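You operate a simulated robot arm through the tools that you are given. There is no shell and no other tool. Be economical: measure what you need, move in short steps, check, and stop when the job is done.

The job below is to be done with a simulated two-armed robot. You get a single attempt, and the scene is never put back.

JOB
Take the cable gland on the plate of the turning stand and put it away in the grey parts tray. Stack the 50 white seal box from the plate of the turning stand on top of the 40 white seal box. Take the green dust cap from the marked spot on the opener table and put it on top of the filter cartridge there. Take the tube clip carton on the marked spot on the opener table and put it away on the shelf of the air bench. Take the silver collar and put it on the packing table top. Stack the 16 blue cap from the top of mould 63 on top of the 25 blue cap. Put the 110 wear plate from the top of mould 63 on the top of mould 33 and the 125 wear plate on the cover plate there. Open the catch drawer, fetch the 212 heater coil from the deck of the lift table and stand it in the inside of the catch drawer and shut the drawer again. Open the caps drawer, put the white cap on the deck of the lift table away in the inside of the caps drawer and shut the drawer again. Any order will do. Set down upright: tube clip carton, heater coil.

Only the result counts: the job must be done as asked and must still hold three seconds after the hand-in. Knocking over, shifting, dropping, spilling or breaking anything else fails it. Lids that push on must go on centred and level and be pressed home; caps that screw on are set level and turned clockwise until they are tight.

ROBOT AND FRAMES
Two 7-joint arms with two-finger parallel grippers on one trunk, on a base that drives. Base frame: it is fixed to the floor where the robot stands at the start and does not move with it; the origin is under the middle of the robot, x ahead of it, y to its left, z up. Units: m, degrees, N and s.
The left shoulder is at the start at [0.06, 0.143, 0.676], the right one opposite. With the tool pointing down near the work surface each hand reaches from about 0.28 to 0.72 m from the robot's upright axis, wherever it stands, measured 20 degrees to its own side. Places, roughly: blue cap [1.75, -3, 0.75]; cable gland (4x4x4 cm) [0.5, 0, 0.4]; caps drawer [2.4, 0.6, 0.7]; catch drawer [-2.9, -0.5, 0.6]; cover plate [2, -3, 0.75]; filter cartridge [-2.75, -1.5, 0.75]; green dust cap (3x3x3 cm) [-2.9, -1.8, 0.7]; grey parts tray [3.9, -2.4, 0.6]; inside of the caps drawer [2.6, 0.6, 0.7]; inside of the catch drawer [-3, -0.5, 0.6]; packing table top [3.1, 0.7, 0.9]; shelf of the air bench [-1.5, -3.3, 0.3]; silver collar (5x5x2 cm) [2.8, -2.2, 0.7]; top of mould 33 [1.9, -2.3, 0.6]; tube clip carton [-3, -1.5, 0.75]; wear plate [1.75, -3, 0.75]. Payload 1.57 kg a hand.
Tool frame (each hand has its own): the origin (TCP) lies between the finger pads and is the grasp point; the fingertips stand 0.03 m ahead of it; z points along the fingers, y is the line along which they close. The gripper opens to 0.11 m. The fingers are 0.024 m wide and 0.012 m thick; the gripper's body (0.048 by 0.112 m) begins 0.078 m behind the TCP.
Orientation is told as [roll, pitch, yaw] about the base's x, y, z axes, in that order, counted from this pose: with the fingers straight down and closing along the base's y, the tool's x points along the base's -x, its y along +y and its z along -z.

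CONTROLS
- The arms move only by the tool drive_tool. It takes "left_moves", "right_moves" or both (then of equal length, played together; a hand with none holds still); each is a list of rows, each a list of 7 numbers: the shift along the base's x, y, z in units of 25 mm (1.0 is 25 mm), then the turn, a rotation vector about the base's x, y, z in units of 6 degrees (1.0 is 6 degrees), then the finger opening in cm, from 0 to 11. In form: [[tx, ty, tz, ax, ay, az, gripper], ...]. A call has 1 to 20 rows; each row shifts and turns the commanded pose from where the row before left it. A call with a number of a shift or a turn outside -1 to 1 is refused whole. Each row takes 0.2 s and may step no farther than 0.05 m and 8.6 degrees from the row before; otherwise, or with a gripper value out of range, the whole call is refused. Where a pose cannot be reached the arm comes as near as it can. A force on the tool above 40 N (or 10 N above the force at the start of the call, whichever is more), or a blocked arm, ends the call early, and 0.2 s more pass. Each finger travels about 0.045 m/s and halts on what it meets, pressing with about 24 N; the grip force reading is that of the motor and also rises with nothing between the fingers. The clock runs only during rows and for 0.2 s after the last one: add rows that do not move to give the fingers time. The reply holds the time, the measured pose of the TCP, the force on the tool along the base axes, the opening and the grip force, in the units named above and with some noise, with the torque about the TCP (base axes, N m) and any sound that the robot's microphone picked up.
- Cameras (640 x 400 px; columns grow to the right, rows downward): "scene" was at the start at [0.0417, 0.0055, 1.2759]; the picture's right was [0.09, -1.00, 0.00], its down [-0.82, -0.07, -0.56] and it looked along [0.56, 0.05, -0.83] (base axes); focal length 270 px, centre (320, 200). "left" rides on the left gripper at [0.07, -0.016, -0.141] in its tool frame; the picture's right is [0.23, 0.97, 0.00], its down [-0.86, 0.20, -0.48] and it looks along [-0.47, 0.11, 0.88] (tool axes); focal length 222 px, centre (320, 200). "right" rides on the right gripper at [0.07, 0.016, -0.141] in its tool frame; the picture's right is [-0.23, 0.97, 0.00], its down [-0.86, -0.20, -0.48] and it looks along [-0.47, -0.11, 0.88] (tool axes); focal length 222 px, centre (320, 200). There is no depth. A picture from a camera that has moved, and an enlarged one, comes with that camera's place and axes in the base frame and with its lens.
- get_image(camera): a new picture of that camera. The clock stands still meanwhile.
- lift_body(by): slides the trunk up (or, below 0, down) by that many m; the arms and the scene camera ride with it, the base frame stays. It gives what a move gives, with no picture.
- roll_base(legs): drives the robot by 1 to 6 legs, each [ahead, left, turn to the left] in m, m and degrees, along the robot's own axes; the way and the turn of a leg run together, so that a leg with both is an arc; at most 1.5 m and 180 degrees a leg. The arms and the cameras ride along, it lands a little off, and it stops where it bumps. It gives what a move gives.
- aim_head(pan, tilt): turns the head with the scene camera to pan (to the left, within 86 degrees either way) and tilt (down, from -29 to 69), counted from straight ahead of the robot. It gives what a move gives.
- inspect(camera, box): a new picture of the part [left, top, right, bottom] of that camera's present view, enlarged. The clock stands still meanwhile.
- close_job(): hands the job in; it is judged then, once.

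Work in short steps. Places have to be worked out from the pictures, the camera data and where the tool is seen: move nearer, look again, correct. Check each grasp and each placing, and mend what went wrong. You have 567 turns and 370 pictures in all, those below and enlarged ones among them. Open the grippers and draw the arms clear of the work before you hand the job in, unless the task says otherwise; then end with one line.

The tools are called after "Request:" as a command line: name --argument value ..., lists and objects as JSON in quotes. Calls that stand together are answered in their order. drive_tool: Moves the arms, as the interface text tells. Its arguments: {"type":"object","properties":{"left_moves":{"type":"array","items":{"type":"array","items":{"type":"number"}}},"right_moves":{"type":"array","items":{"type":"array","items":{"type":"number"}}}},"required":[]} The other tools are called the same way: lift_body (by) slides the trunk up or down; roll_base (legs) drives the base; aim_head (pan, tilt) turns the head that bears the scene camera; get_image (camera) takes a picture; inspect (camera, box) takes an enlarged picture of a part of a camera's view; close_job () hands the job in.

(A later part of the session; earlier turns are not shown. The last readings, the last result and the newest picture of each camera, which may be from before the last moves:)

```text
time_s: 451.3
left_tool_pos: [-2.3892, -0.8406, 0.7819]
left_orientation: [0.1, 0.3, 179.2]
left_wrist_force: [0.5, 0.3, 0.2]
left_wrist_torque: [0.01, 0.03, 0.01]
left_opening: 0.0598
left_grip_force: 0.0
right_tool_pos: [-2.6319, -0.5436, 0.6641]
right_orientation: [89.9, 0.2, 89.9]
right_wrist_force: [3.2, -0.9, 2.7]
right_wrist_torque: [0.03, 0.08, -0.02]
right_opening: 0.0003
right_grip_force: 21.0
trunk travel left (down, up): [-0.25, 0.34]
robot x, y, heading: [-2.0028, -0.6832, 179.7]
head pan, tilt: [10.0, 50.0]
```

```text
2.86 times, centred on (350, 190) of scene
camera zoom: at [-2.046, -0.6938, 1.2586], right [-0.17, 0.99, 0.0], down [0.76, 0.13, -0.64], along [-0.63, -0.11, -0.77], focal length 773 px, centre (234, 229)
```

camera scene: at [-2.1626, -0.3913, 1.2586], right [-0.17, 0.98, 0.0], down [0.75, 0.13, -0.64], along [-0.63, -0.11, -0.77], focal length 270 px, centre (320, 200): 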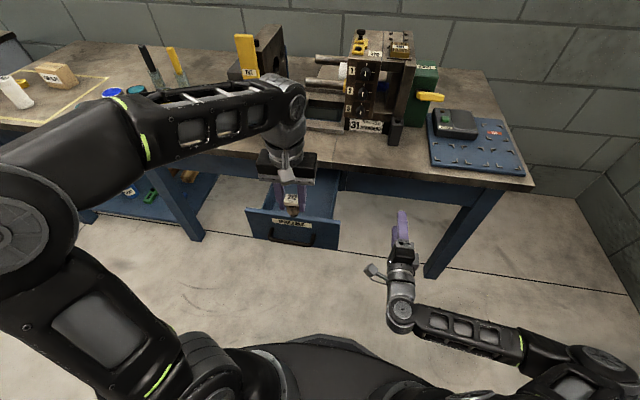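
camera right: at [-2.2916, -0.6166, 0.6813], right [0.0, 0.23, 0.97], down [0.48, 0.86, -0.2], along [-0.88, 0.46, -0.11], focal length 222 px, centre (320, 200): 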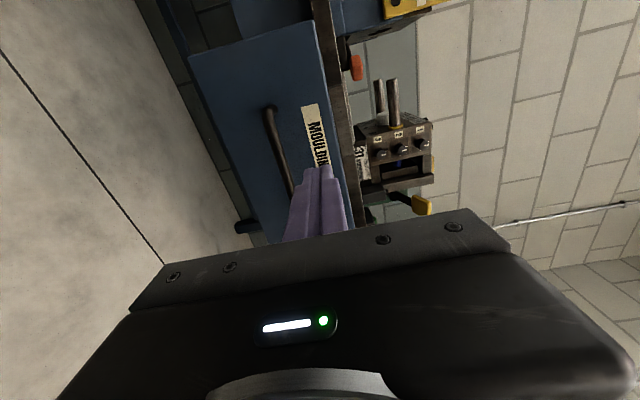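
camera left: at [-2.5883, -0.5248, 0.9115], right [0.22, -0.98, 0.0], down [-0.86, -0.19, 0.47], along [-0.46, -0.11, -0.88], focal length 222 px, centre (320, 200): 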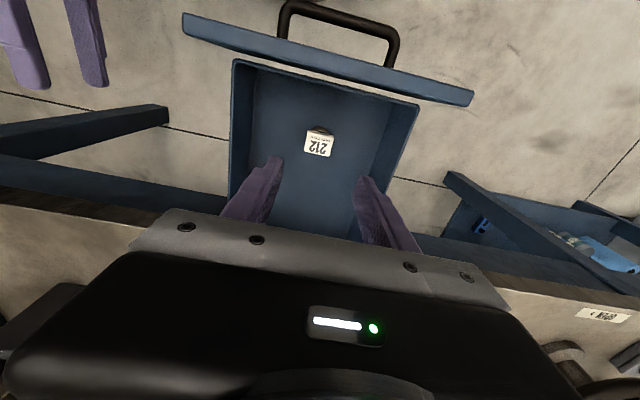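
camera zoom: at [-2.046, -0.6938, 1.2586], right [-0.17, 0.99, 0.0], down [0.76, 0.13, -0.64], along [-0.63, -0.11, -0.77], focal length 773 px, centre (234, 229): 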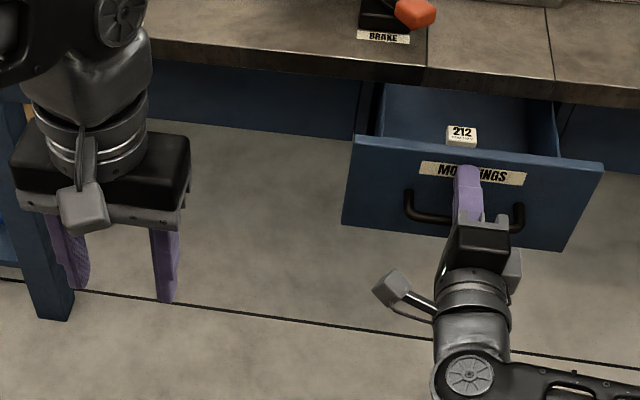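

Pushing works and the coil stays upright. Continue slowly.

Request:
drive_tool --right_moves '[[-0.2, 0, 0, 0, 0, 0, 0], [-0.3, 0, 0, 0, 0, 0, 0], [-0.3, 0, 0, 0, 0, 0, 0], [-0.3, 0, 0, 0, 0, 0, 0], [-0.3, 0, 0, 0, 0, 0, 0], [-0.3, 0, 0, 0, 0, 0, 0], [-0.3, 0, 0, 0, 0, 0, 0], [-0.3, 0, 0, 0, 0, 0, 0], [-0.3, 0, 0, 0, 0, 0, 0], [-0.3, 0, 0, 0, 0, 0, 0], [-0.3, 0, 0, 0, 0, 0, 0], [-0.3, 0, 0, 0, 0, 0, 0], [-0.2, 0, 0, 0, 0, 0, 0], [-0.2, 0, 0, 0, 0, 0, 0], [-0.2, 0, 0, 0, 0, 0, 0], [-0.2, 0, 0, 0, 0, 0, 0], [-0.2, 0, 0, 0, 0, 0, 0], [-0.2, 0, 0, 0, 0, 0, 0], [-0.2, 0, 0, 0, 0, 0, 0], [-0.2, 0, 0, 0, 0, 0, 0]]'

Request:
inspect --camera "scene" --box '[250, 120, 450, 260]'

```text
time_s: 455.5
left_tool_pos: [-2.3902, -0.8411, 0.7827]
left_orientation: [0.1, 0.2, 179.2]
left_wrist_force: [-0.3, -0.6, -0.4]
left_wrist_torque: [-0.01, -0.02, 0.01]
left_opening: 0.0601
left_grip_force: 0.1
right_tool_pos: [-2.7581, -0.5448, 0.663]
right_orientation: [89.8, 0.2, 90.2]
right_wrist_force: [10.0, 0.6, 0.9]
right_wrist_torque: [0.06, 0.05, -0.14]
right_opening: 0.0002
right_grip_force: 20.9
trunk travel left (down, up): [-0.25, 0.34]
robot x, y, heading: [-2.0031, -0.6808, 179.6]
head pan, tilt: [10.0, 50.0]
```

```text
2.86 times, centred on (350, 190) of scene
camera zoom: at [-2.0456, -0.6936, 1.2586], right [-0.17, 0.99, 0.0], down [0.75, 0.13, -0.64], along [-0.63, -0.11, -0.77], focal length 773 px, centre (234, 229)
```

zoom: 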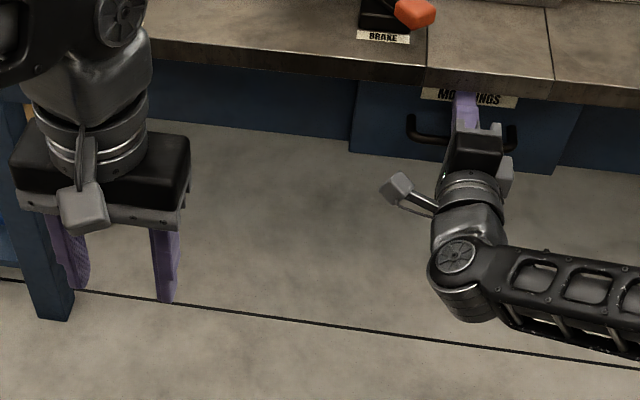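

Back at the closed position (x -2.758, 10 N). A last small push to make sure, then retract.

Request:
drive_tool --right_moves '[[-0.1, 0, 0, 0, 0, 0, 0], [-0.1, 0, 0, 0, 0, 0, 0], [0, 0, 0, 0, 0, 0, 0]]'

```text
time_s: 456.0
left_tool_pos: [-2.3882, -0.8392, 0.7827]
left_orientation: [0.1, 0.3, 179.1]
left_wrist_force: [-0.3, 1.0, 0.0]
left_wrist_torque: [0.0, -0.01, 0.02]
left_opening: 0.0598
left_grip_force: 0.0
right_tool_pos: [-2.7582, -0.544, 0.6643]
right_orientation: [89.8, 0.2, 90.2]
right_wrist_force: [17.4, 2.8, 5.7]
right_wrist_torque: [-0.01, 0.21, -0.25]
right_opening: 0.0
right_grip_force: 21.6
trunk travel left (down, up): [-0.25, 0.34]
robot x, y, heading: [-1.9993, -0.6767, 179.7]
head pan, tilt: [10.0, 50.0]
stopped in row 2 (right hand): the force on the tool passed its limit (the readings are from after the stop); the commanded pose is now the measured one
```

Drawer is shut. Retract the right hand and turn it back to fingers-down (reverse of the 120° turn).

Request:
drive_tool --right_moves '[[1, 0, 0, 0, 0, 0, 4], [1, 0, 0, 0, 0, 0, 4], [1, 0, 0, 0, 0, 0, 4], [1, 0, 0, 0, 0, 0, 4], [0.6, 0, 0.3, 0.77, -0.77, 0.77, 4], [0.6, 0, 0.3, 0.77, -0.77, 0.77, 4], [0.6, 0, 0.3, 0.77, -0.77, 0.77, 4], [0.6, 0, 0.3, 0.77, -0.77, 0.77, 4], [0.6, 0, 0.3, 0.77, -0.77, 0.77, 4], [0.6, 0, 0.3, 0.77, -0.77, 0.77, 4], [0.6, 0, 0.3, 0.77, -0.77, 0.77, 4], [0.6, 0, 0.3, 0.77, -0.77, 0.77, 4], [0.6, 0, 0.3, 0.77, -0.77, 0.77, 4], [0.6, 0, 0.3, 0.77, -0.77, 0.77, 4], [0.6, 0, 0.3, 0.77, -0.77, 0.77, 4], [0.6, 0, 0.3, 0.77, -0.77, 0.77, 4], [0.6, 0, 0.3, 0.77, -0.77, 0.77, 4], [0.6, 0, 0.3, 0.77, -0.77, 0.77, 4], [0.6, 0, 0.3, 0.77, -0.77, 0.77, 4]]'

```text
time_s: 460.0
left_tool_pos: [-2.3905, -0.8405, 0.7818]
left_orientation: [0.1, 0.4, 179.2]
left_wrist_force: [0.4, -0.7, 0.7]
left_wrist_torque: [0.06, 0.01, 0.0]
left_opening: 0.0599
left_grip_force: 0.0
right_tool_pos: [-2.4332, -0.5425, 0.7746]
right_orientation: [-0.4, 0.2, 179.9]
right_wrist_force: [-0.5, 1.0, -0.2]
right_wrist_torque: [-0.04, 0.0, 0.02]
right_opening: 0.04
right_grip_force: 0.1
trunk travel left (down, up): [-0.25, 0.34]
robot x, y, heading: [-1.9996, -0.6802, 179.5]
head pan, tilt: [10.0, 50.0]
```

Right hand is fingers-down again. Raise the trunk 0.2 and roll ahead 0.3, then left 0.85 along the table.

Request:
lift_body --by 0.2

Request:
roll_base --legs '[[0.3, 0, 0], [0, 0.88, 0]]'

Request:
aim_head --pan 5 --tilt 50

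Request:
get_image --camera "scene"

Request:
get_image --camera "left"

```text
time_s: 462.1
left_tool_pos: [-2.3899, -0.8399, 0.9829]
left_orientation: [0.1, 0.3, 179.1]
left_wrist_force: [-0.2, 0.7, -0.5]
left_wrist_torque: [0.0, 0.03, 0.03]
left_opening: 0.0604
left_grip_force: 0.2
right_tool_pos: [-2.4336, -0.5422, 0.9735]
right_orientation: [-0.4, 0.1, 179.7]
right_wrist_force: [0.3, -0.6, 0.3]
right_wrist_torque: [0.0, -0.02, 0.03]
right_opening: 0.04
right_grip_force: 0.1
trunk travel left (down, up): [-0.45, 0.14]
robot x, y, heading: [-1.9987, -0.6779, 179.7]
head pan, tilt: [10.0, 50.0]
```

```text
time_s: 468.4
left_tool_pos: [-2.6878, -1.7188, 0.9829]
left_orientation: [0.1, 0.4, -179.8]
left_wrist_force: [0.0, -0.4, -0.5]
left_wrist_torque: [0.03, 0.02, 0.01]
left_opening: 0.0601
left_grip_force: 0.0
right_tool_pos: [-2.7372, -1.4239, 0.9733]
right_orientation: [-0.3, 0.0, -179.2]
right_wrist_force: [-0.7, -0.2, -0.6]
right_wrist_torque: [0.02, 0.01, 0.02]
right_opening: 0.0399
right_grip_force: 0.0
trunk travel left (down, up): [-0.45, 0.14]
robot x, y, heading: [-2.2995, -1.5518, -179.1]
head pan, tilt: [10.0, 50.0]
```

```text
time_s: 469.1
left_tool_pos: [-2.6879, -1.7193, 0.9825]
left_orientation: [0.1, 0.2, -179.8]
left_wrist_force: [0.0, 0.6, 0.6]
left_wrist_torque: [0.03, -0.01, -0.02]
left_opening: 0.0598
left_grip_force: 0.0
right_tool_pos: [-2.7376, -1.4231, 0.9743]
right_orientation: [-0.4, 0.1, -179.1]
right_wrist_force: [0.7, 0.6, -0.1]
right_wrist_torque: [-0.03, -0.03, 0.02]
right_opening: 0.0399
right_grip_force: 0.1
trunk travel left (down, up): [-0.45, 0.14]
robot x, y, heading: [-2.3008, -1.5501, -179.4]
head pan, tilt: [5.0, 50.0]
```

```text
216 pictures are left
camera scene: at [-2.3477, -1.5597, 1.4585], right [-0.1, 1.0, 0.0], down [0.76, 0.08, -0.64], along [-0.64, -0.06, -0.77], focal length 270 px, centre (320, 200)
```

scene: 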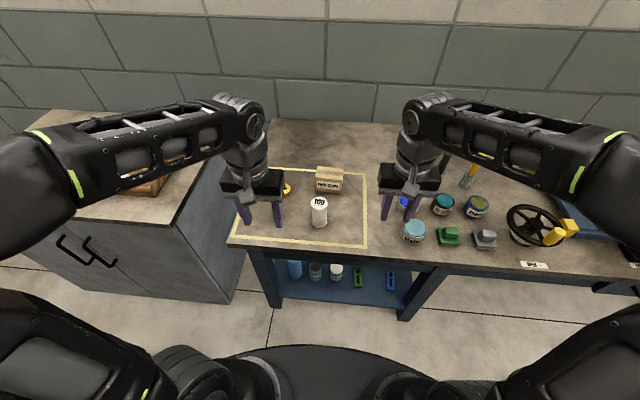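

```text
215 pictures are left
camera left: at [-2.6192, -1.7017, 1.1253], right [0.23, -0.97, 0.0], down [-0.86, -0.2, 0.47], along [-0.46, -0.11, -0.88], focal length 222 px, centre (320, 200)
```

left: 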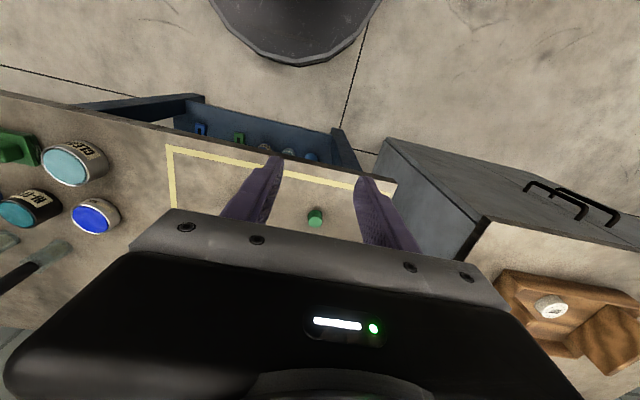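

Green cap at about (-2.862,-1.749); cartridge at about (-2.862,-1.607), top z≈0.82. Inspect both closely.

Request:
inspect --camera "scene" --box '[230, 150, 390, 260]'

Request:
inspect --camera "scene" --box '[290, 180, 350, 235]'

Request:
inspect --camera "left" --box '[290, 195, 340, 235]'

```text
3.64 times, centred on (310, 205) of scene
camera zoom: at [-2.3477, -1.5597, 1.4585], right [-0.1, 1.0, 0.0], down [0.76, 0.08, -0.64], along [-0.64, -0.06, -0.77], focal length 983 px, centre (356, 182)
```

zoom: 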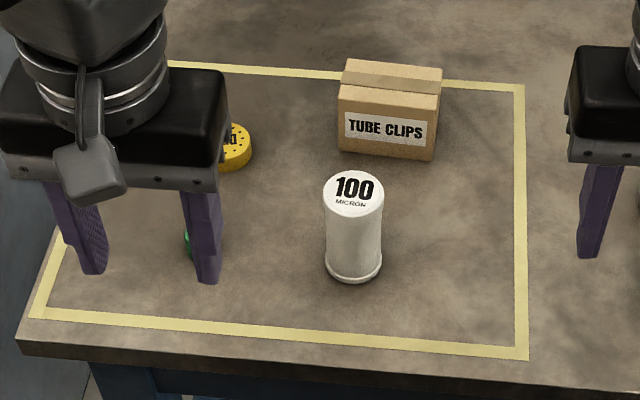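

```text
7.27 times, centred on (320, 208) of scene
camera zoom: at [-2.3477, -1.5597, 1.4585], right [-0.1, 1.0, 0.0], down [0.76, 0.08, -0.64], along [-0.64, -0.06, -0.77], focal length 1967 px, centre (320, 146)
```

zoom: 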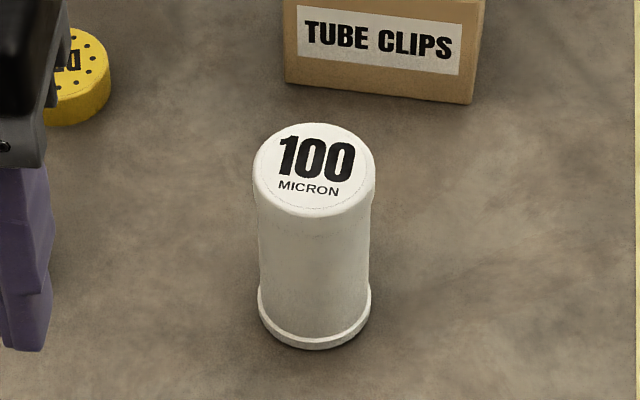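

```text
10.00 times, centred on (315, 215) of left
camera zoom: at [-2.6192, -1.7017, 1.1253], right [0.23, -0.97, 0.0], down [-0.86, -0.2, 0.47], along [-0.46, -0.11, -0.88], focal length 2221 px, centre (370, 50)
```

zoom: 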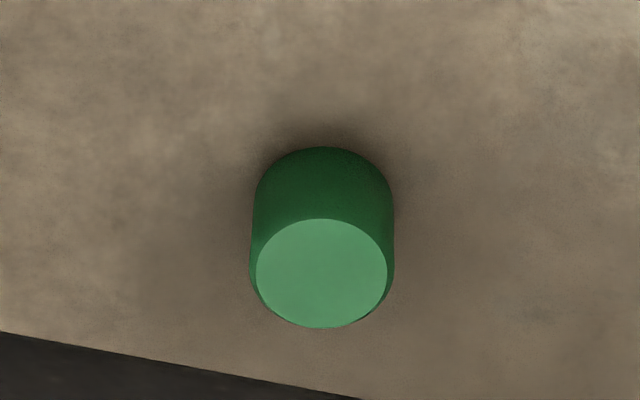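

The cartridge top is flat (Ø≈5 cm), the cap Ø≈2.9 cm. Move the left hand above the cap.

Request:
drive_tool --left_moves '[[-1, -0.18, -0.5, 0, 0, 0, 7], [-1, -0.18, -0.5, 0, 0, 0, 7], [-1, -0.18, -0.6, 0, 0, 0, 7], [-1, -0.18, -0.6, 0, 0, 0, 7], [-1, -0.18, -0.6, 0, 0, 0, 7], [-1, -0.18, -0.6, 0, 0, 0, 7], [-0.9, -0.1, -0.6, 0, 0, 0, 7], [0, 0, 0, 0, 0, 0, 7]]'

Request:
get_image --camera "left"

```text
time_s: 470.9
left_tool_pos: [-2.8595, -1.7494, 0.8822]
left_orientation: [0.2, 0.3, -179.7]
left_wrist_force: [0.2, -0.5, -0.6]
left_wrist_torque: [0.0, 0.01, -0.01]
left_opening: 0.0698
left_grip_force: 0.0
right_tool_pos: [-2.7362, -1.4224, 0.974]
right_orientation: [-0.4, 0.1, -179.0]
right_wrist_force: [0.0, 0.5, -0.4]
right_wrist_torque: [-0.03, -0.02, -0.01]
right_opening: 0.0399
right_grip_force: 0.1
trunk travel left (down, up): [-0.45, 0.14]
robot x, y, heading: [-2.3049, -1.5557, -179.4]
head pan, tilt: [5.0, 50.0]
```

```text
211 pictures are left
camera left: at [-2.7917, -1.7323, 1.0239], right [0.23, -0.97, 0.0], down [-0.86, -0.2, 0.48], along [-0.46, -0.11, -0.88], focal length 222 px, centre (320, 200)
```

left: 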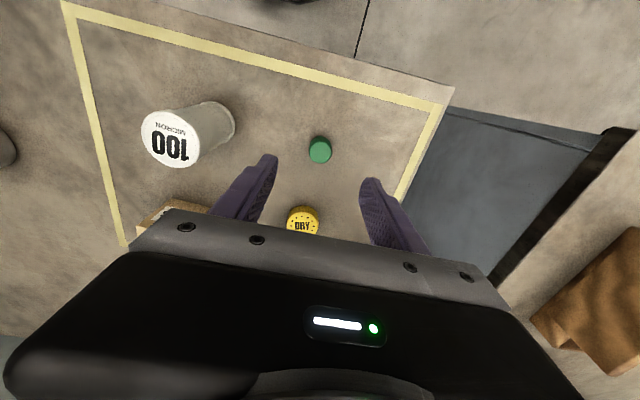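

Cap at (-2.869,-1.751). Descend to 0.80 and check.

Request:
drive_tool --left_moves '[[-0.36, -0.06, -0.9, 0, 0, 0, 7], [0, 0, -0.9, 0, 0, 0, 7], [0, 0, -0.9, 0, 0, 0, 7], [0, 0, -0.5, 0, 0, 0, 7], [0, 0, 0, 0, 0, 0, 7]]'

Request:
inspect --camera "left" --box '[200, 60, 440, 240]'

```text
time_s: 472.1
left_tool_pos: [-2.8692, -1.7491, 0.8015]
left_orientation: [0.3, 0.3, -179.8]
left_wrist_force: [-0.3, -0.5, -0.6]
left_wrist_torque: [0.02, 0.0, 0.03]
left_opening: 0.0699
left_grip_force: 0.1
right_tool_pos: [-2.7383, -1.4234, 0.9734]
right_orientation: [-0.4, 0.1, -179.1]
right_wrist_force: [-0.4, 0.0, -0.6]
right_wrist_torque: [0.01, 0.01, 0.04]
right_opening: 0.0399
right_grip_force: 0.0
trunk travel left (down, up): [-0.45, 0.14]
robot x, y, heading: [-2.3014, -1.5533, -179.4]
head pan, tilt: [5.0, 50.0]
```

```text
2.22 times, centred on (320, 150) of left
camera zoom: at [-2.8007, -1.7328, 0.9437], right [0.23, -0.97, 0.0], down [-0.86, -0.2, 0.47], along [-0.46, -0.11, -0.88], focal length 494 px, centre (320, 311)
```

zoom: 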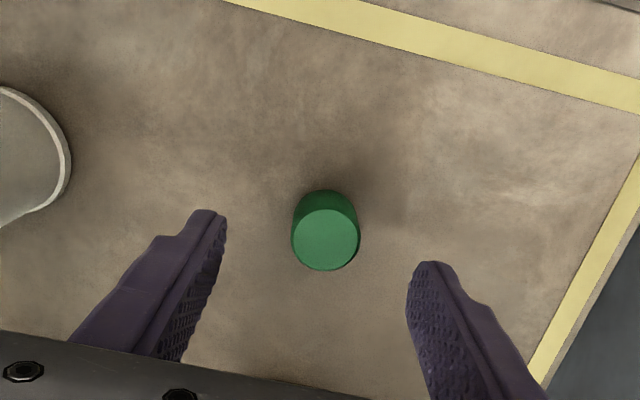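

Centred; descend slowly to contact.

Request:
drive_tool --left_moves '[[-0.04, -0.1, -0.5, 0, 0, 0, 7], [0, 0, -0.4, 0, 0, 0, 7], [0, 0, -0.2, 0, 0, 0, 7], [0, 0, -0.2, 0, 0, 0, 7], [0, 0, -0.15, 0, 0, 0, 7], [0, 0, -0.15, 0, 0, 0, 7], [0, 0, -0.15, 0, 0, 0, 7], [0, 0, -0.15, 0, 0, 0, 7], [0, 0, 0, 0, 0, 0, 7]]'

```text
time_s: 474.1
left_tool_pos: [-2.8698, -1.7519, 0.7547]
left_orientation: [0.1, 0.3, -179.8]
left_wrist_force: [-0.4, 0.1, -0.2]
left_wrist_torque: [0.02, 0.02, 0.01]
left_opening: 0.0701
left_grip_force: 0.1
right_tool_pos: [-2.7366, -1.4223, 0.9734]
right_orientation: [-0.3, 0.1, -179.1]
right_wrist_force: [0.2, -0.7, 0.7]
right_wrist_torque: [-0.03, -0.01, -0.03]
right_opening: 0.0401
right_grip_force: 0.0
trunk travel left (down, up): [-0.45, 0.14]
robot x, y, heading: [-2.3017, -1.5504, -179.4]
head pan, tilt: [5.0, 50.0]
```

Request:
drive_tool --left_moves '[[0, 0, -0.1, 0, 0, 0, 7], [0, 0, -0.1, 0, 0, 0, 7], [0, 0, -0.1, 0, 0, 0, 7], [0, 0, -0.1, 0, 0, 0, 7], [0, 0, 0, 0, 0, 0, 7]]'

Request:
inspect --camera "left" --box '[200, 60, 440, 240]'

```text
time_s: 475.3
left_tool_pos: [-2.8712, -1.7516, 0.7504]
left_orientation: [0.0, -0.2, -179.8]
left_wrist_force: [9.8, -2.3, 21.7]
left_wrist_torque: [0.75, -0.59, -0.35]
left_opening: 0.0684
left_grip_force: 0.1
right_tool_pos: [-2.7361, -1.4216, 0.9742]
right_orientation: [-0.5, 0.0, -179.2]
right_wrist_force: [-0.9, -0.1, 0.0]
right_wrist_torque: [0.01, -0.03, -0.01]
right_opening: 0.0399
right_grip_force: 0.1
trunk travel left (down, up): [-0.45, 0.14]
robot x, y, heading: [-2.3017, -1.5558, -179.2]
head pan, tilt: [5.0, 50.0]
stopped in row 5 (left hand): the force on the tool passed its limit (the readings are from after the stop); the commanded pose is now the measured one
```

```text
2.22 times, centred on (320, 150) of left
camera zoom: at [-2.801, -1.7351, 0.8923], right [0.23, -0.97, 0.0], down [-0.85, -0.2, 0.48], along [-0.47, -0.11, -0.88], focal length 494 px, centre (320, 311)
```

zoom: 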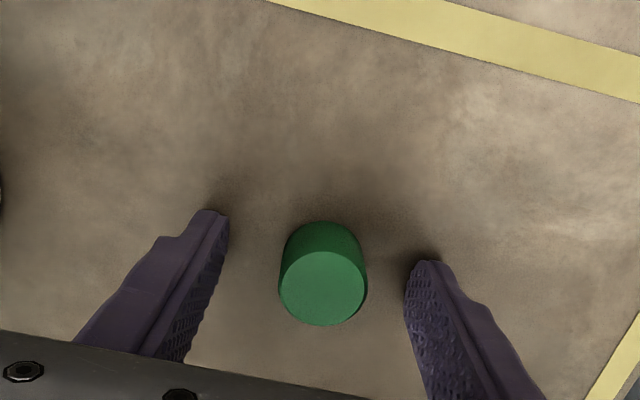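

Table at z≈0.720. Raise 4 mm, level, and grip the cap; lift.

Request:
drive_tool --left_moves '[[0, 0, 0.18, 0, -0.05, 0, 7], [0, 0, 0, 0, 0, 0, 1.5], [0, 0, 0, 0, 0, 0, 1.5], [0, 0, 0, 0, 0, 0, 1.5], [0, 0, 0, 0, 0, 0, 1.5], [0, 0, 0, 0, 0, 0, 1.5], [0, 0, 0, 0, 0, 0, 1.5], [0, 0, 0.3, 0, 0, 0, 1.5], [0, 0, 1, 0, 0, 0, 1.5], [0, 0, 1, 0, 0, 0, 1.5], [0, 0, 1, 0, 0, 0, 1.5], [0, 0, 1, 0, 0, 0, 1.5], [0, 0, 1, 0, 0, 0, 1.5], [0, 0, 0.6, 0, 0, 0, 1.5], [0, 0, 0, 0, 0, 0, 1.5]]'

Request:
get_image --camera "left"

```text
time_s: 478.5
left_tool_pos: [-2.87, -1.7525, 0.9001]
left_orientation: [0.2, 0.3, -179.8]
left_wrist_force: [1.3, 0.4, 0.4]
left_wrist_torque: [0.02, 0.02, -0.04]
left_opening: 0.0283
left_grip_force: 24.7
right_tool_pos: [-2.7368, -1.4229, 0.9726]
right_orientation: [-0.4, 0.1, -179.1]
right_wrist_force: [0.1, -0.4, -0.6]
right_wrist_torque: [0.04, -0.03, -0.02]
right_opening: 0.0403
right_grip_force: 0.0
trunk travel left (down, up): [-0.45, 0.14]
robot x, y, heading: [-2.3044, -1.5483, -179.3]
head pan, tilt: [5.0, 50.0]
```

```text
208 pictures are left
camera left: at [-2.8021, -1.7354, 1.043], right [0.23, -0.97, 0.0], down [-0.86, -0.2, 0.47], along [-0.46, -0.11, -0.88], focal length 222 px, centre (320, 200)
```

left: 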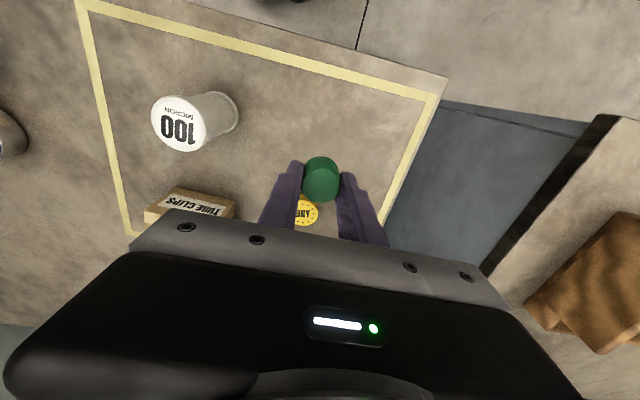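

Move the cap above the cartridge at z 0.93 and look.

Request:
drive_tool --left_moves '[[0, 0.8, 0.6, 0, 0, 0, 1.5], [0, 0.8, 0.6, 0, 0, 0, 1.5], [0, 0.8, 0, 0, 0, 0, 1.5], [0, 0.8, 0, 0, 0, 0, 1.5], [0, 0.8, 0, 0, 0, 0, 1.5], [0, 0.8, 0, 0, 0, 0, 1.5], [0, 0.8, 0, 0, 0, 0, 1.5], [0, 0, 0, 0, 0, 0, 1.5]]'

Request:
inspect --camera "left" --box '[200, 60, 440, 240]'

Request:
inspect --camera "scene" --box '[260, 140, 380, 240]'

```text
time_s: 480.3
left_tool_pos: [-2.8703, -1.6106, 0.9304]
left_orientation: [0.0, 0.3, -179.9]
left_wrist_force: [0.2, 0.1, -0.6]
left_wrist_torque: [0.03, -0.02, -0.01]
left_opening: 0.028
left_grip_force: 24.0
right_tool_pos: [-2.7382, -1.4236, 0.9734]
right_orientation: [-0.4, 0.1, -179.1]
right_wrist_force: [-1.0, 0.2, 0.3]
right_wrist_torque: [0.02, 0.0, -0.01]
right_opening: 0.0399
right_grip_force: 0.1
trunk travel left (down, up): [-0.45, 0.14]
robot x, y, heading: [-2.3043, -1.5535, -179.4]
head pan, tilt: [5.0, 50.0]
```

```text
2.22 times, centred on (320, 150) of left
camera zoom: at [-2.803, -1.5934, 1.0723], right [0.23, -0.97, 0.0], down [-0.86, -0.2, 0.47], along [-0.46, -0.11, -0.88], focal length 494 px, centre (320, 311)
```

zoom: 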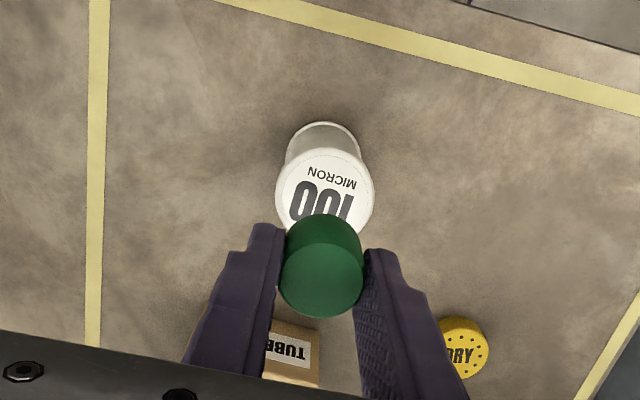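

```text
4.00 times, centred on (320, 190) of scene
camera zoom: at [-2.3477, -1.5598, 1.4585], right [-0.1, 1.0, 0.0], down [0.76, 0.08, -0.64], along [-0.64, -0.06, -0.77], focal length 1082 px, centre (320, 240)
```

zoom: 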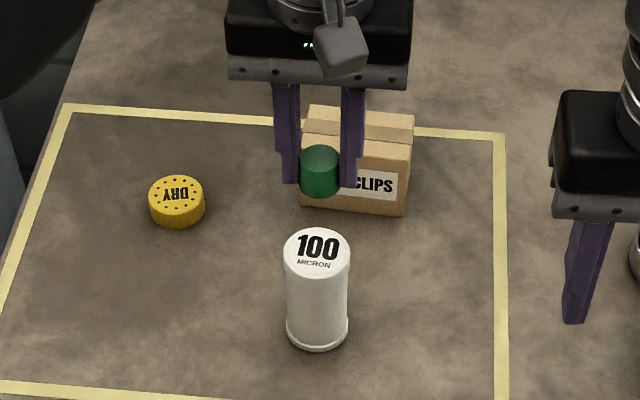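

Cartridge axis at (-2.866,-1.611), top z≈0.826; the cap is 4 mm off in x. Correct and lower to 0.872.

Request:
drive_tool --left_moves '[[0.16, 0, -0.8, 0, 0, 0, 1.5], [0, 0, -0.8, 0, 0, 0, 1.5], [0, 0, -0.5, 0, 0, 0, 1.5], [0, 0, -0.2, 0, 0, 0, 1.5], [0, 0, 0, 0, 0, 0, 1.5]]'

Request:
inspect --camera "left" --box '[240, 100, 400, 240]'

Request:
inspect --camera "scene" --box '[280, 160, 360, 230]'

```text
time_s: 481.5
left_tool_pos: [-2.8687, -1.6134, 0.8722]
left_orientation: [0.2, 0.3, -179.8]
left_wrist_force: [0.1, 0.3, 0.2]
left_wrist_torque: [0.0, -0.01, -0.01]
left_opening: 0.0282
left_grip_force: 23.8
right_tool_pos: [-2.7374, -1.4226, 0.9736]
right_orientation: [-0.4, 0.1, -179.1]
right_wrist_force: [0.2, 0.1, -0.1]
right_wrist_torque: [0.0, 0.02, 0.01]
right_opening: 0.0397
right_grip_force: 0.1
trunk travel left (down, up): [-0.45, 0.14]
robot x, y, heading: [-2.3052, -1.5515, -179.6]
head pan, tilt: [5.0, 50.0]
```

```text
2.86 times, centred on (320, 170) of left
camera zoom: at [-2.7996, -1.5956, 1.0144], right [0.23, -0.97, 0.0], down [-0.86, -0.2, 0.47], along [-0.46, -0.11, -0.88], focal length 635 px, centre (320, 286)
```

zoom: 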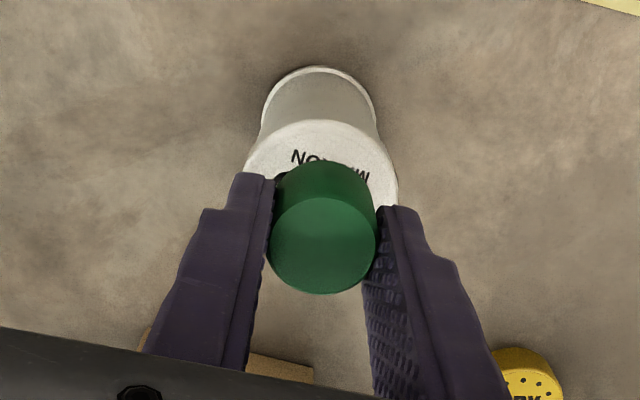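

```text
5.71 times, centred on (320, 195) of scene
camera zoom: at [-2.3477, -1.5597, 1.4585], right [-0.1, 1.0, 0.0], down [0.76, 0.08, -0.64], along [-0.64, -0.06, -0.77], focal length 1545 px, centre (320, 229)
```

zoom: 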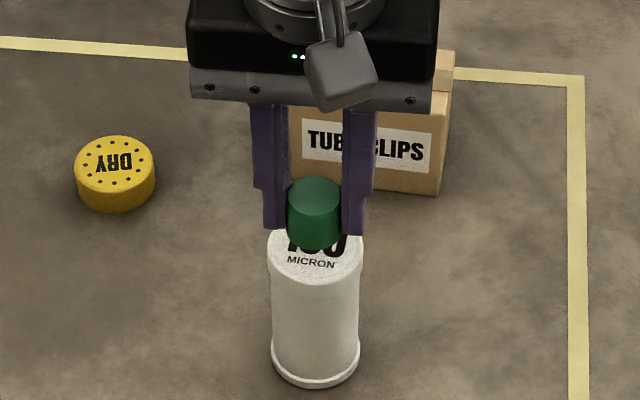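

Nearly there; fine-correct by 2 mm and lower to contact.

Request:
drive_tool --left_moves '[[0.1, 0.08, -0.15, 0, 0, 0, 1.5], [0, 0, -0.12, 0, 0, 0, 1.5], [0, 0, -0.1, 0, 0, 0, 1.5], [0, 0, 0, 0, 0, 0, 1.5]]'

Request:
inspect --camera "left" --box '[240, 100, 400, 240]'

```text
time_s: 482.5
left_tool_pos: [-2.8661, -1.6109, 0.8625]
left_orientation: [0.1, 0.4, -179.7]
left_wrist_force: [-0.1, 0.0, -0.8]
left_wrist_torque: [0.0, 0.02, 0.0]
left_opening: 0.028
left_grip_force: 24.1
right_tool_pos: [-2.7371, -1.4221, 0.9738]
right_orientation: [-0.4, 0.1, -179.1]
right_wrist_force: [0.4, -1.2, 0.1]
right_wrist_torque: [0.0, 0.01, -0.02]
right_opening: 0.0402
right_grip_force: 0.0
trunk travel left (down, up): [-0.45, 0.14]
robot x, y, heading: [-2.3031, -1.5492, -179.5]
head pan, tilt: [5.0, 50.0]
```

```text
2.86 times, centred on (320, 170) of left
camera zoom: at [-2.7976, -1.5936, 1.0052], right [0.23, -0.97, 0.0], down [-0.86, -0.2, 0.47], along [-0.46, -0.11, -0.88], focal length 635 px, centre (320, 286)
```

zoom: 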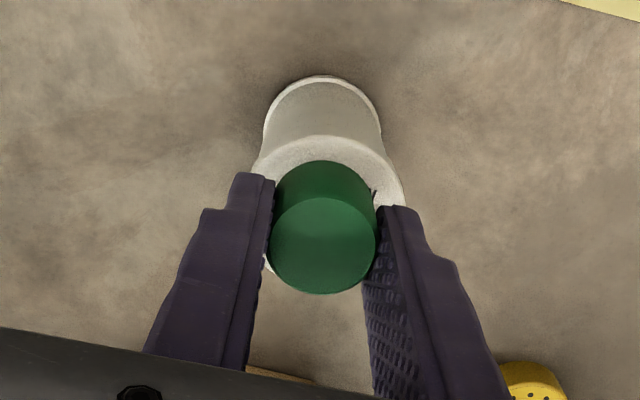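

Centred within ~2 mm. Lower in 1 mm steps to contact.

Request:
drive_tool --left_moves '[[0, 0, -0.06, 0, 0, 0, 1.5], [0, 0, -0.05, 0, 0, 0, 1.5], [0, 0, 0, 0, 0, 0, 1.5]]'

```text
time_s: 483.3
left_tool_pos: [-2.8665, -1.611, 0.8605]
left_orientation: [0.2, 0.3, -179.8]
left_wrist_force: [-0.4, -0.8, 0.2]
left_wrist_torque: [0.02, 0.01, -0.01]
left_opening: 0.0279
left_grip_force: 24.0
right_tool_pos: [-2.7369, -1.423, 0.9736]
right_orientation: [-0.4, 0.2, -179.1]
right_wrist_force: [1.0, -0.3, 0.9]
right_wrist_torque: [0.03, -0.01, 0.03]
right_opening: 0.0399
right_grip_force: 0.1
trunk travel left (down, up): [-0.45, 0.14]
robot x, y, heading: [-2.3015, -1.5482, -179.3]
head pan, tilt: [5.0, 50.0]
```

Request:
drive_tool --left_moves '[[0, 0, -0.06, 0, 0, 0, 1.5], [0, 0, -0.05, 0, 0, 0, 1.5], [0, 0, -0.05, 0, 0, 0, 1.5], [0, 0, 0, 0, 0, 0, 1.5]]'

```text
time_s: 484.3
left_tool_pos: [-2.8671, -1.6093, 0.8562]
left_orientation: [0.1, 0.3, -179.8]
left_wrist_force: [-0.2, 0.0, -0.3]
left_wrist_torque: [-0.01, -0.04, -0.01]
left_opening: 0.0279
left_grip_force: 24.1
right_tool_pos: [-2.7364, -1.4232, 0.9734]
right_orientation: [-0.4, 0.1, -179.1]
right_wrist_force: [-0.3, -0.4, 0.2]
right_wrist_torque: [0.02, 0.01, 0.0]
right_opening: 0.0399
right_grip_force: 0.2
trunk travel left (down, up): [-0.45, 0.14]
robot x, y, heading: [-2.2984, -1.5471, -179.6]
head pan, tilt: [5.0, 50.0]
```

Request:
drive_tool --left_moves '[[0, 0, -0.06, 0, 0, 0, 1.5], [0, 0, -0.05, 0, 0, 0, 1.5], [0, 0, -0.05, 0, 0, 0, 1.5], [0, 0, 0, 0, 0, 0, 1.5]]'

Request:
inspect --camera "scene" --box '[280, 160, 360, 230]'

```text
time_s: 485.3
left_tool_pos: [-2.8664, -1.61, 0.852]
left_orientation: [0.1, 0.4, -179.8]
left_wrist_force: [-0.4, -0.7, -0.5]
left_wrist_torque: [-0.01, 0.0, 0.04]
left_opening: 0.0279
left_grip_force: 24.1
right_tool_pos: [-2.7367, -1.4219, 0.9742]
right_orientation: [-0.4, 0.2, -179.1]
right_wrist_force: [0.2, 0.6, 0.3]
right_wrist_torque: [0.05, 0.03, 0.0]
right_opening: 0.0398
right_grip_force: 0.1
trunk travel left (down, up): [-0.45, 0.14]
robot x, y, heading: [-2.3023, -1.5532, -179.5]
head pan, tilt: [5.0, 50.0]
```

```text
5.71 times, centred on (320, 195) of scene
camera zoom: at [-2.3477, -1.5597, 1.4585], right [-0.1, 1.0, 0.0], down [0.76, 0.08, -0.64], along [-0.64, -0.06, -0.77], focal length 1545 px, centre (320, 229)
```

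zoom: 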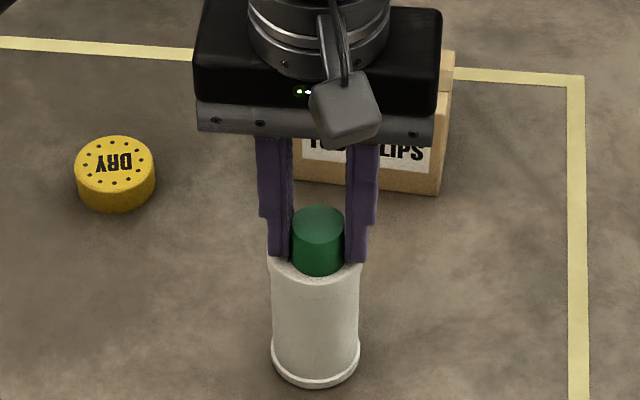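

Still a slight gap. Continue down in small steps.

Request:
drive_tool --left_moves '[[0, 0, -0.05, 0, 0, 0, 1.5], [0, 0, -0.05, 0, 0, 0, 1.5], [0, 0, -0.05, 0, 0, 0, 1.5], [0, 0, 0, 0, 0, 0, 1.5]]'

```text
time_s: 486.3
left_tool_pos: [-2.8669, -1.6094, 0.851]
left_orientation: [0.0, 0.1, -179.7]
left_wrist_force: [1.6, -0.6, 17.0]
left_wrist_torque: [-0.14, -0.17, 0.01]
left_opening: 0.0279
left_grip_force: 23.8
right_tool_pos: [-2.7358, -1.4228, 0.9746]
right_orientation: [-0.4, 0.1, -179.1]
right_wrist_force: [0.0, -0.1, 0.3]
right_wrist_torque: [-0.02, 0.0, 0.01]
right_opening: 0.0399
right_grip_force: 0.1
trunk travel left (down, up): [-0.45, 0.14]
robot x, y, heading: [-2.2996, -1.5528, -179.5]
head pan, tilt: [5.0, 50.0]
```

Contact (top at ≈0.8165), which puts the axis at (-2.870,-1.611). Nudge 3 mm to centre: lift 2 mm, shift, set down.

Request:
drive_tool --left_moves '[[0, 0, 0.14, 0, 0, 0, 1.5], [-0.12, -0.04, 0, 0, 0, 0, 1.5], [0, 0, -0.06, 0, 0, 0, 1.5], [0, 0, -0.04, 0, 0, 0, 1.5], [0, 0, 0, 0, 0, 0, 1.5]]'

Request:
inspect --camera "left" --box '[240, 100, 400, 240]'

```text
time_s: 487.5
left_tool_pos: [-2.8681, -1.6096, 0.8518]
left_orientation: [0.0, 0.1, -179.8]
left_wrist_force: [2.0, 0.7, 15.0]
left_wrist_torque: [0.04, -0.27, -0.03]
left_opening: 0.0277
left_grip_force: 23.7
right_tool_pos: [-2.7362, -1.4231, 0.9744]
right_orientation: [-0.4, 0.1, -179.1]
right_wrist_force: [-1.0, -0.1, -0.4]
right_wrist_torque: [-0.01, 0.01, 0.01]
right_opening: 0.04
right_grip_force: 0.1
trunk travel left (down, up): [-0.45, 0.14]
robot x, y, heading: [-2.3039, -1.5527, -179.3]
head pan, tilt: [5.0, 50.0]
```

```text
2.86 times, centred on (320, 170) of left
camera zoom: at [-2.7998, -1.5938, 0.9941], right [0.23, -0.97, 0.0], down [-0.86, -0.2, 0.48], along [-0.46, -0.11, -0.88], focal length 635 px, centre (320, 286)
```

zoom: 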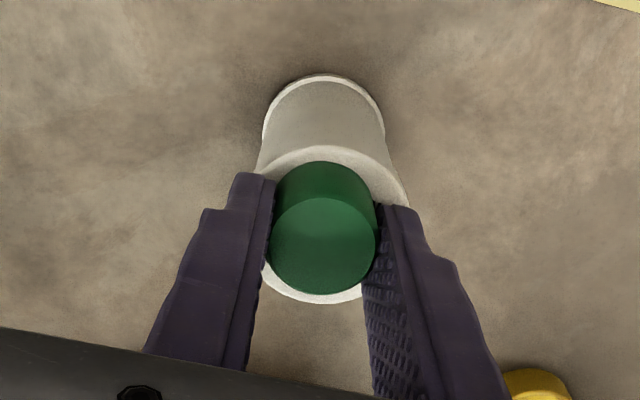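

Well centred. Release and rise straight up.

Request:
drive_tool --left_moves '[[0, 0, 0.05, 0, 0, 0, 1.5], [0, 0, 0, 0, 0, 0, 3.5], [0, 0, 0, 0, 0, 0, 5], [0, 0, 0, 0, 0, 0, 5], [0, 0, 0, 0, 0, 0, 5], [0, 0, 0.5, 0, 0, 0, 5], [0, 0, 1, 0, 0, 0, 5], [0, 0, 1, 0, 0, 0, 5], [0, 0, 1, 0, 0, 0, 5], [0, 0, 0, 0, 0, 0, 5]]'

Request:
get_image --camera "left"

Request:
inspect --camera "scene" --box '[260, 140, 380, 240]'

```text
time_s: 489.7
left_tool_pos: [-2.868, -1.61, 0.9396]
left_orientation: [0.1, 0.3, -179.7]
left_wrist_force: [0.3, 0.4, 0.4]
left_wrist_torque: [-0.06, 0.01, 0.05]
left_opening: 0.0499
left_grip_force: 0.0
right_tool_pos: [-2.7379, -1.4227, 0.9734]
right_orientation: [-0.4, 0.1, -179.1]
right_wrist_force: [-0.4, 0.8, 0.9]
right_wrist_torque: [0.01, 0.02, -0.01]
right_opening: 0.0399
right_grip_force: 0.0
trunk travel left (down, up): [-0.45, 0.14]
robot x, y, heading: [-2.306, -1.5531, -179.6]
head pan, tilt: [5.0, 50.0]
```

```text
200 pictures are left
camera left: at [-2.7988, -1.5932, 1.0818], right [0.23, -0.97, 0.0], down [-0.86, -0.2, 0.47], along [-0.46, -0.11, -0.88], focal length 222 px, centre (320, 200)
```

left: 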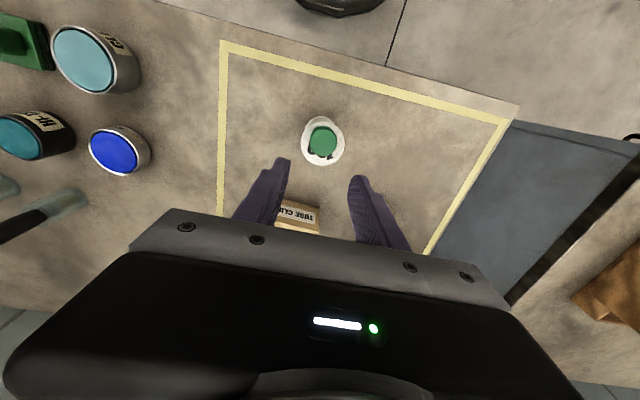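

```text
4.00 times, centred on (320, 190) of scene
camera zoom: at [-2.3477, -1.5597, 1.4585], right [-0.1, 1.0, 0.0], down [0.76, 0.08, -0.64], along [-0.64, -0.06, -0.77], focal length 1082 px, centre (320, 240)
```

zoom: 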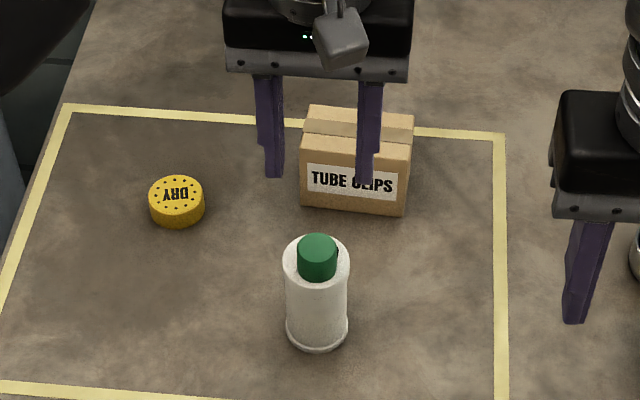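

Cap sits centred. Before taking the carton I look at the air bench shelf (far left/behind).

Request:
aim_head --pan 86 --tilt 20

Request:
get_image --camera "scene"

```text
time_s: 491.2
left_tool_pos: [-2.8678, -1.611, 0.9384]
left_orientation: [0.1, 0.4, -179.8]
left_wrist_force: [0.6, 0.1, -0.1]
left_wrist_torque: [0.0, -0.01, 0.0]
left_opening: 0.0504
left_grip_force: 0.0
right_tool_pos: [-2.7379, -1.4235, 0.9731]
right_orientation: [-0.5, 0.1, -179.2]
right_wrist_force: [0.4, -0.4, 0.1]
right_wrist_torque: [0.0, 0.01, -0.03]
right_opening: 0.0402
right_grip_force: 0.1
trunk travel left (down, up): [-0.45, 0.14]
robot x, y, heading: [-2.3051, -1.5533, -179.6]
head pan, tilt: [85.9, 20.0]
```

```text
198 pictures are left
camera scene: at [-2.2766, -1.6451, 1.5041], right [-1.0, 0.06, 0.0], down [0.02, 0.34, -0.94], along [-0.06, -0.94, -0.34], focal length 270 px, centre (320, 200)
```

scene: 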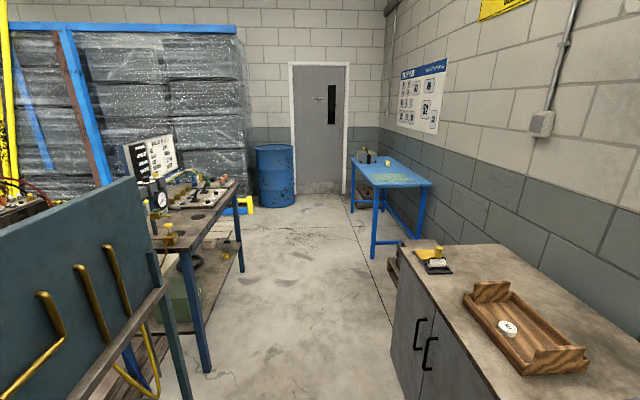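

Request:
inspect --camera "scene" --box '[110, 120, 270, 380]'

```text
1.54 times, centred on (190, 250) of scene
camera zoom: at [-2.2766, -1.6451, 1.5041], right [-1.0, 0.06, 0.0], down [0.02, 0.34, -0.94], along [-0.06, -0.94, -0.34], focal length 416 px, centre (520, 123)
```

zoom: 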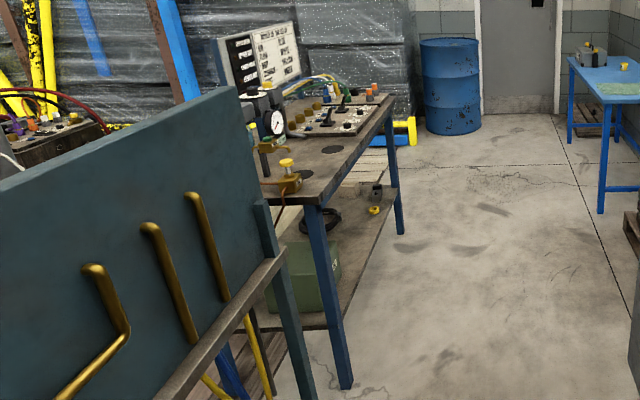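

The air bench front faces west at x≈-1.675 (y -2.86…-3.87), shelf z≈0.3, top 0.8: I'll place with the hand pitched ~35°. First pitch the left hand 35° (fingers toward west/down) while rising, then move over the carton (≈-3.025,-1.590).

Request:
drive_tool --left_moves '[[0, 0, 1, 0, 0.97, 0, 11], [0, 0, 1, 0, 0.97, 0, 11], [0, 0, 0.6, 0, 0.97, 0, 11], [-0.7, 0.2, 0, 0, 0.97, 0, 11], [-1, 0.2, 0, 0, 0.97, 0, 11], [-1, 0.2, 0, 0, 0.97, 0, 11], [-1, 0.2, 0, 0, 0, 0, 11], [-1, 0, 0, 0, 0, 0, 11], [-1, 0, 0, 0, 0, 0, 11], [0, 0, 0, 0, 0, 0, 11]]'

Request:
get_image --camera "left"

Request:
aim_head --pan 5 --tilt 50

Request:
get_image --camera "scene"

```text
time_s: 493.4
left_tool_pos: [-3.0105, -1.5882, 1.0026]
left_orientation: [-0.1, -34.6, -179.8]
left_wrist_force: [-0.5, 0.8, 0.6]
left_wrist_torque: [-0.02, 0.01, 0.01]
left_opening: 0.1103
left_grip_force: 0.1
right_tool_pos: [-2.7368, -1.4228, 0.9738]
right_orientation: [-0.5, 0.1, -179.1]
right_wrist_force: [-0.1, 0.3, 0.0]
right_wrist_torque: [0.0, -0.02, -0.05]
right_opening: 0.04
right_grip_force: 0.0
trunk travel left (down, up): [-0.45, 0.14]
robot x, y, heading: [-2.2991, -1.5492, -179.6]
head pan, tilt: [85.9, 20.0]
```

```text
196 pictures are left
camera left: at [-2.8739, -1.5711, 1.0802], right [0.19, -0.97, -0.13], down [-0.43, -0.2, 0.88], along [-0.88, -0.11, -0.46], focal length 222 px, centre (320, 200)
```

left: 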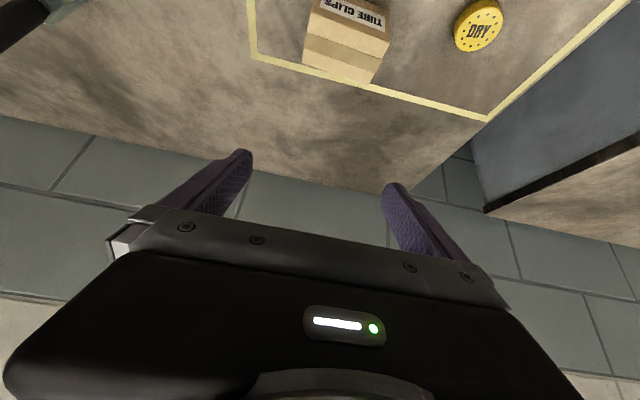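

```text
time_s: 494.9
left_tool_pos: [-3.0098, -1.5879, 1.0021]
left_orientation: [-0.1, -34.6, -179.7]
left_wrist_force: [0.3, -0.3, 0.0]
left_wrist_torque: [-0.01, 0.02, 0.0]
left_opening: 0.1099
left_grip_force: 0.2
right_tool_pos: [-2.7379, -1.4219, 0.9737]
right_orientation: [-0.5, 0.0, -179.1]
right_wrist_force: [-0.8, 0.1, 0.2]
right_wrist_torque: [0.01, 0.0, 0.01]
right_opening: 0.0403
right_grip_force: 0.0
trunk travel left (down, up): [-0.45, 0.14]
robot x, y, heading: [-2.3024, -1.5512, -179.3]
head pan, tilt: [5.0, 50.0]
```

```text
195 pictures are left
camera scene: at [-2.3477, -1.5597, 1.4586], right [-0.1, 1.0, 0.0], down [0.76, 0.08, -0.64], along [-0.64, -0.06, -0.77], focal length 270 px, centre (320, 200)
```

scene: 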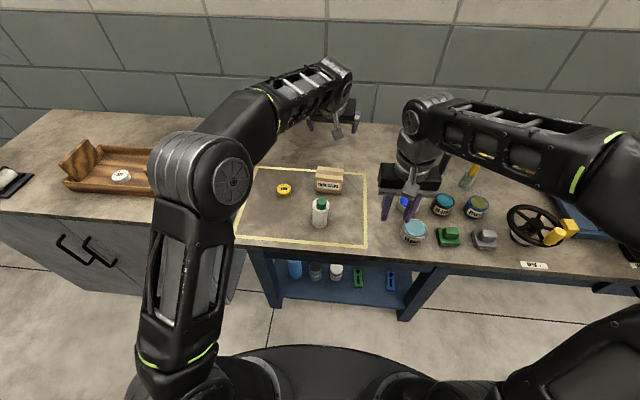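

Request:
inspect --camera "scene" --box '[295, 150, 365, 235]'

Request:
inspect --camera "left" --box '[280, 0, 420, 100]'

```text
4.71 times, centred on (330, 192) of scene
camera zoom: at [-2.3477, -1.5597, 1.4586], right [-0.1, 1.0, 0.0], down [0.76, 0.08, -0.64], along [-0.64, -0.06, -0.77], focal length 1273 px, centre (273, 235)
```

zoom: 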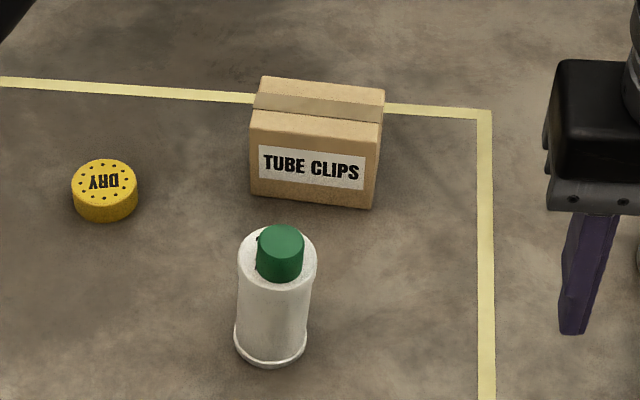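

```text
4.00 times, centred on (350, 50) of left
camera zoom: at [-2.8738, -1.5711, 1.0801], right [0.19, -0.97, -0.13], down [-0.43, -0.2, 0.88], along [-0.88, -0.11, -0.46], focal length 888 px, centre (200, 800)
```

zoom: 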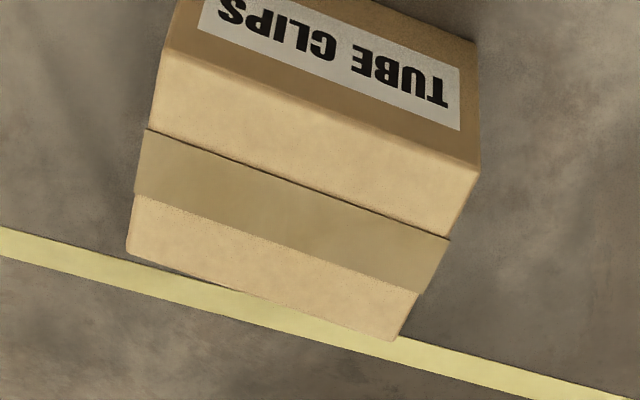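

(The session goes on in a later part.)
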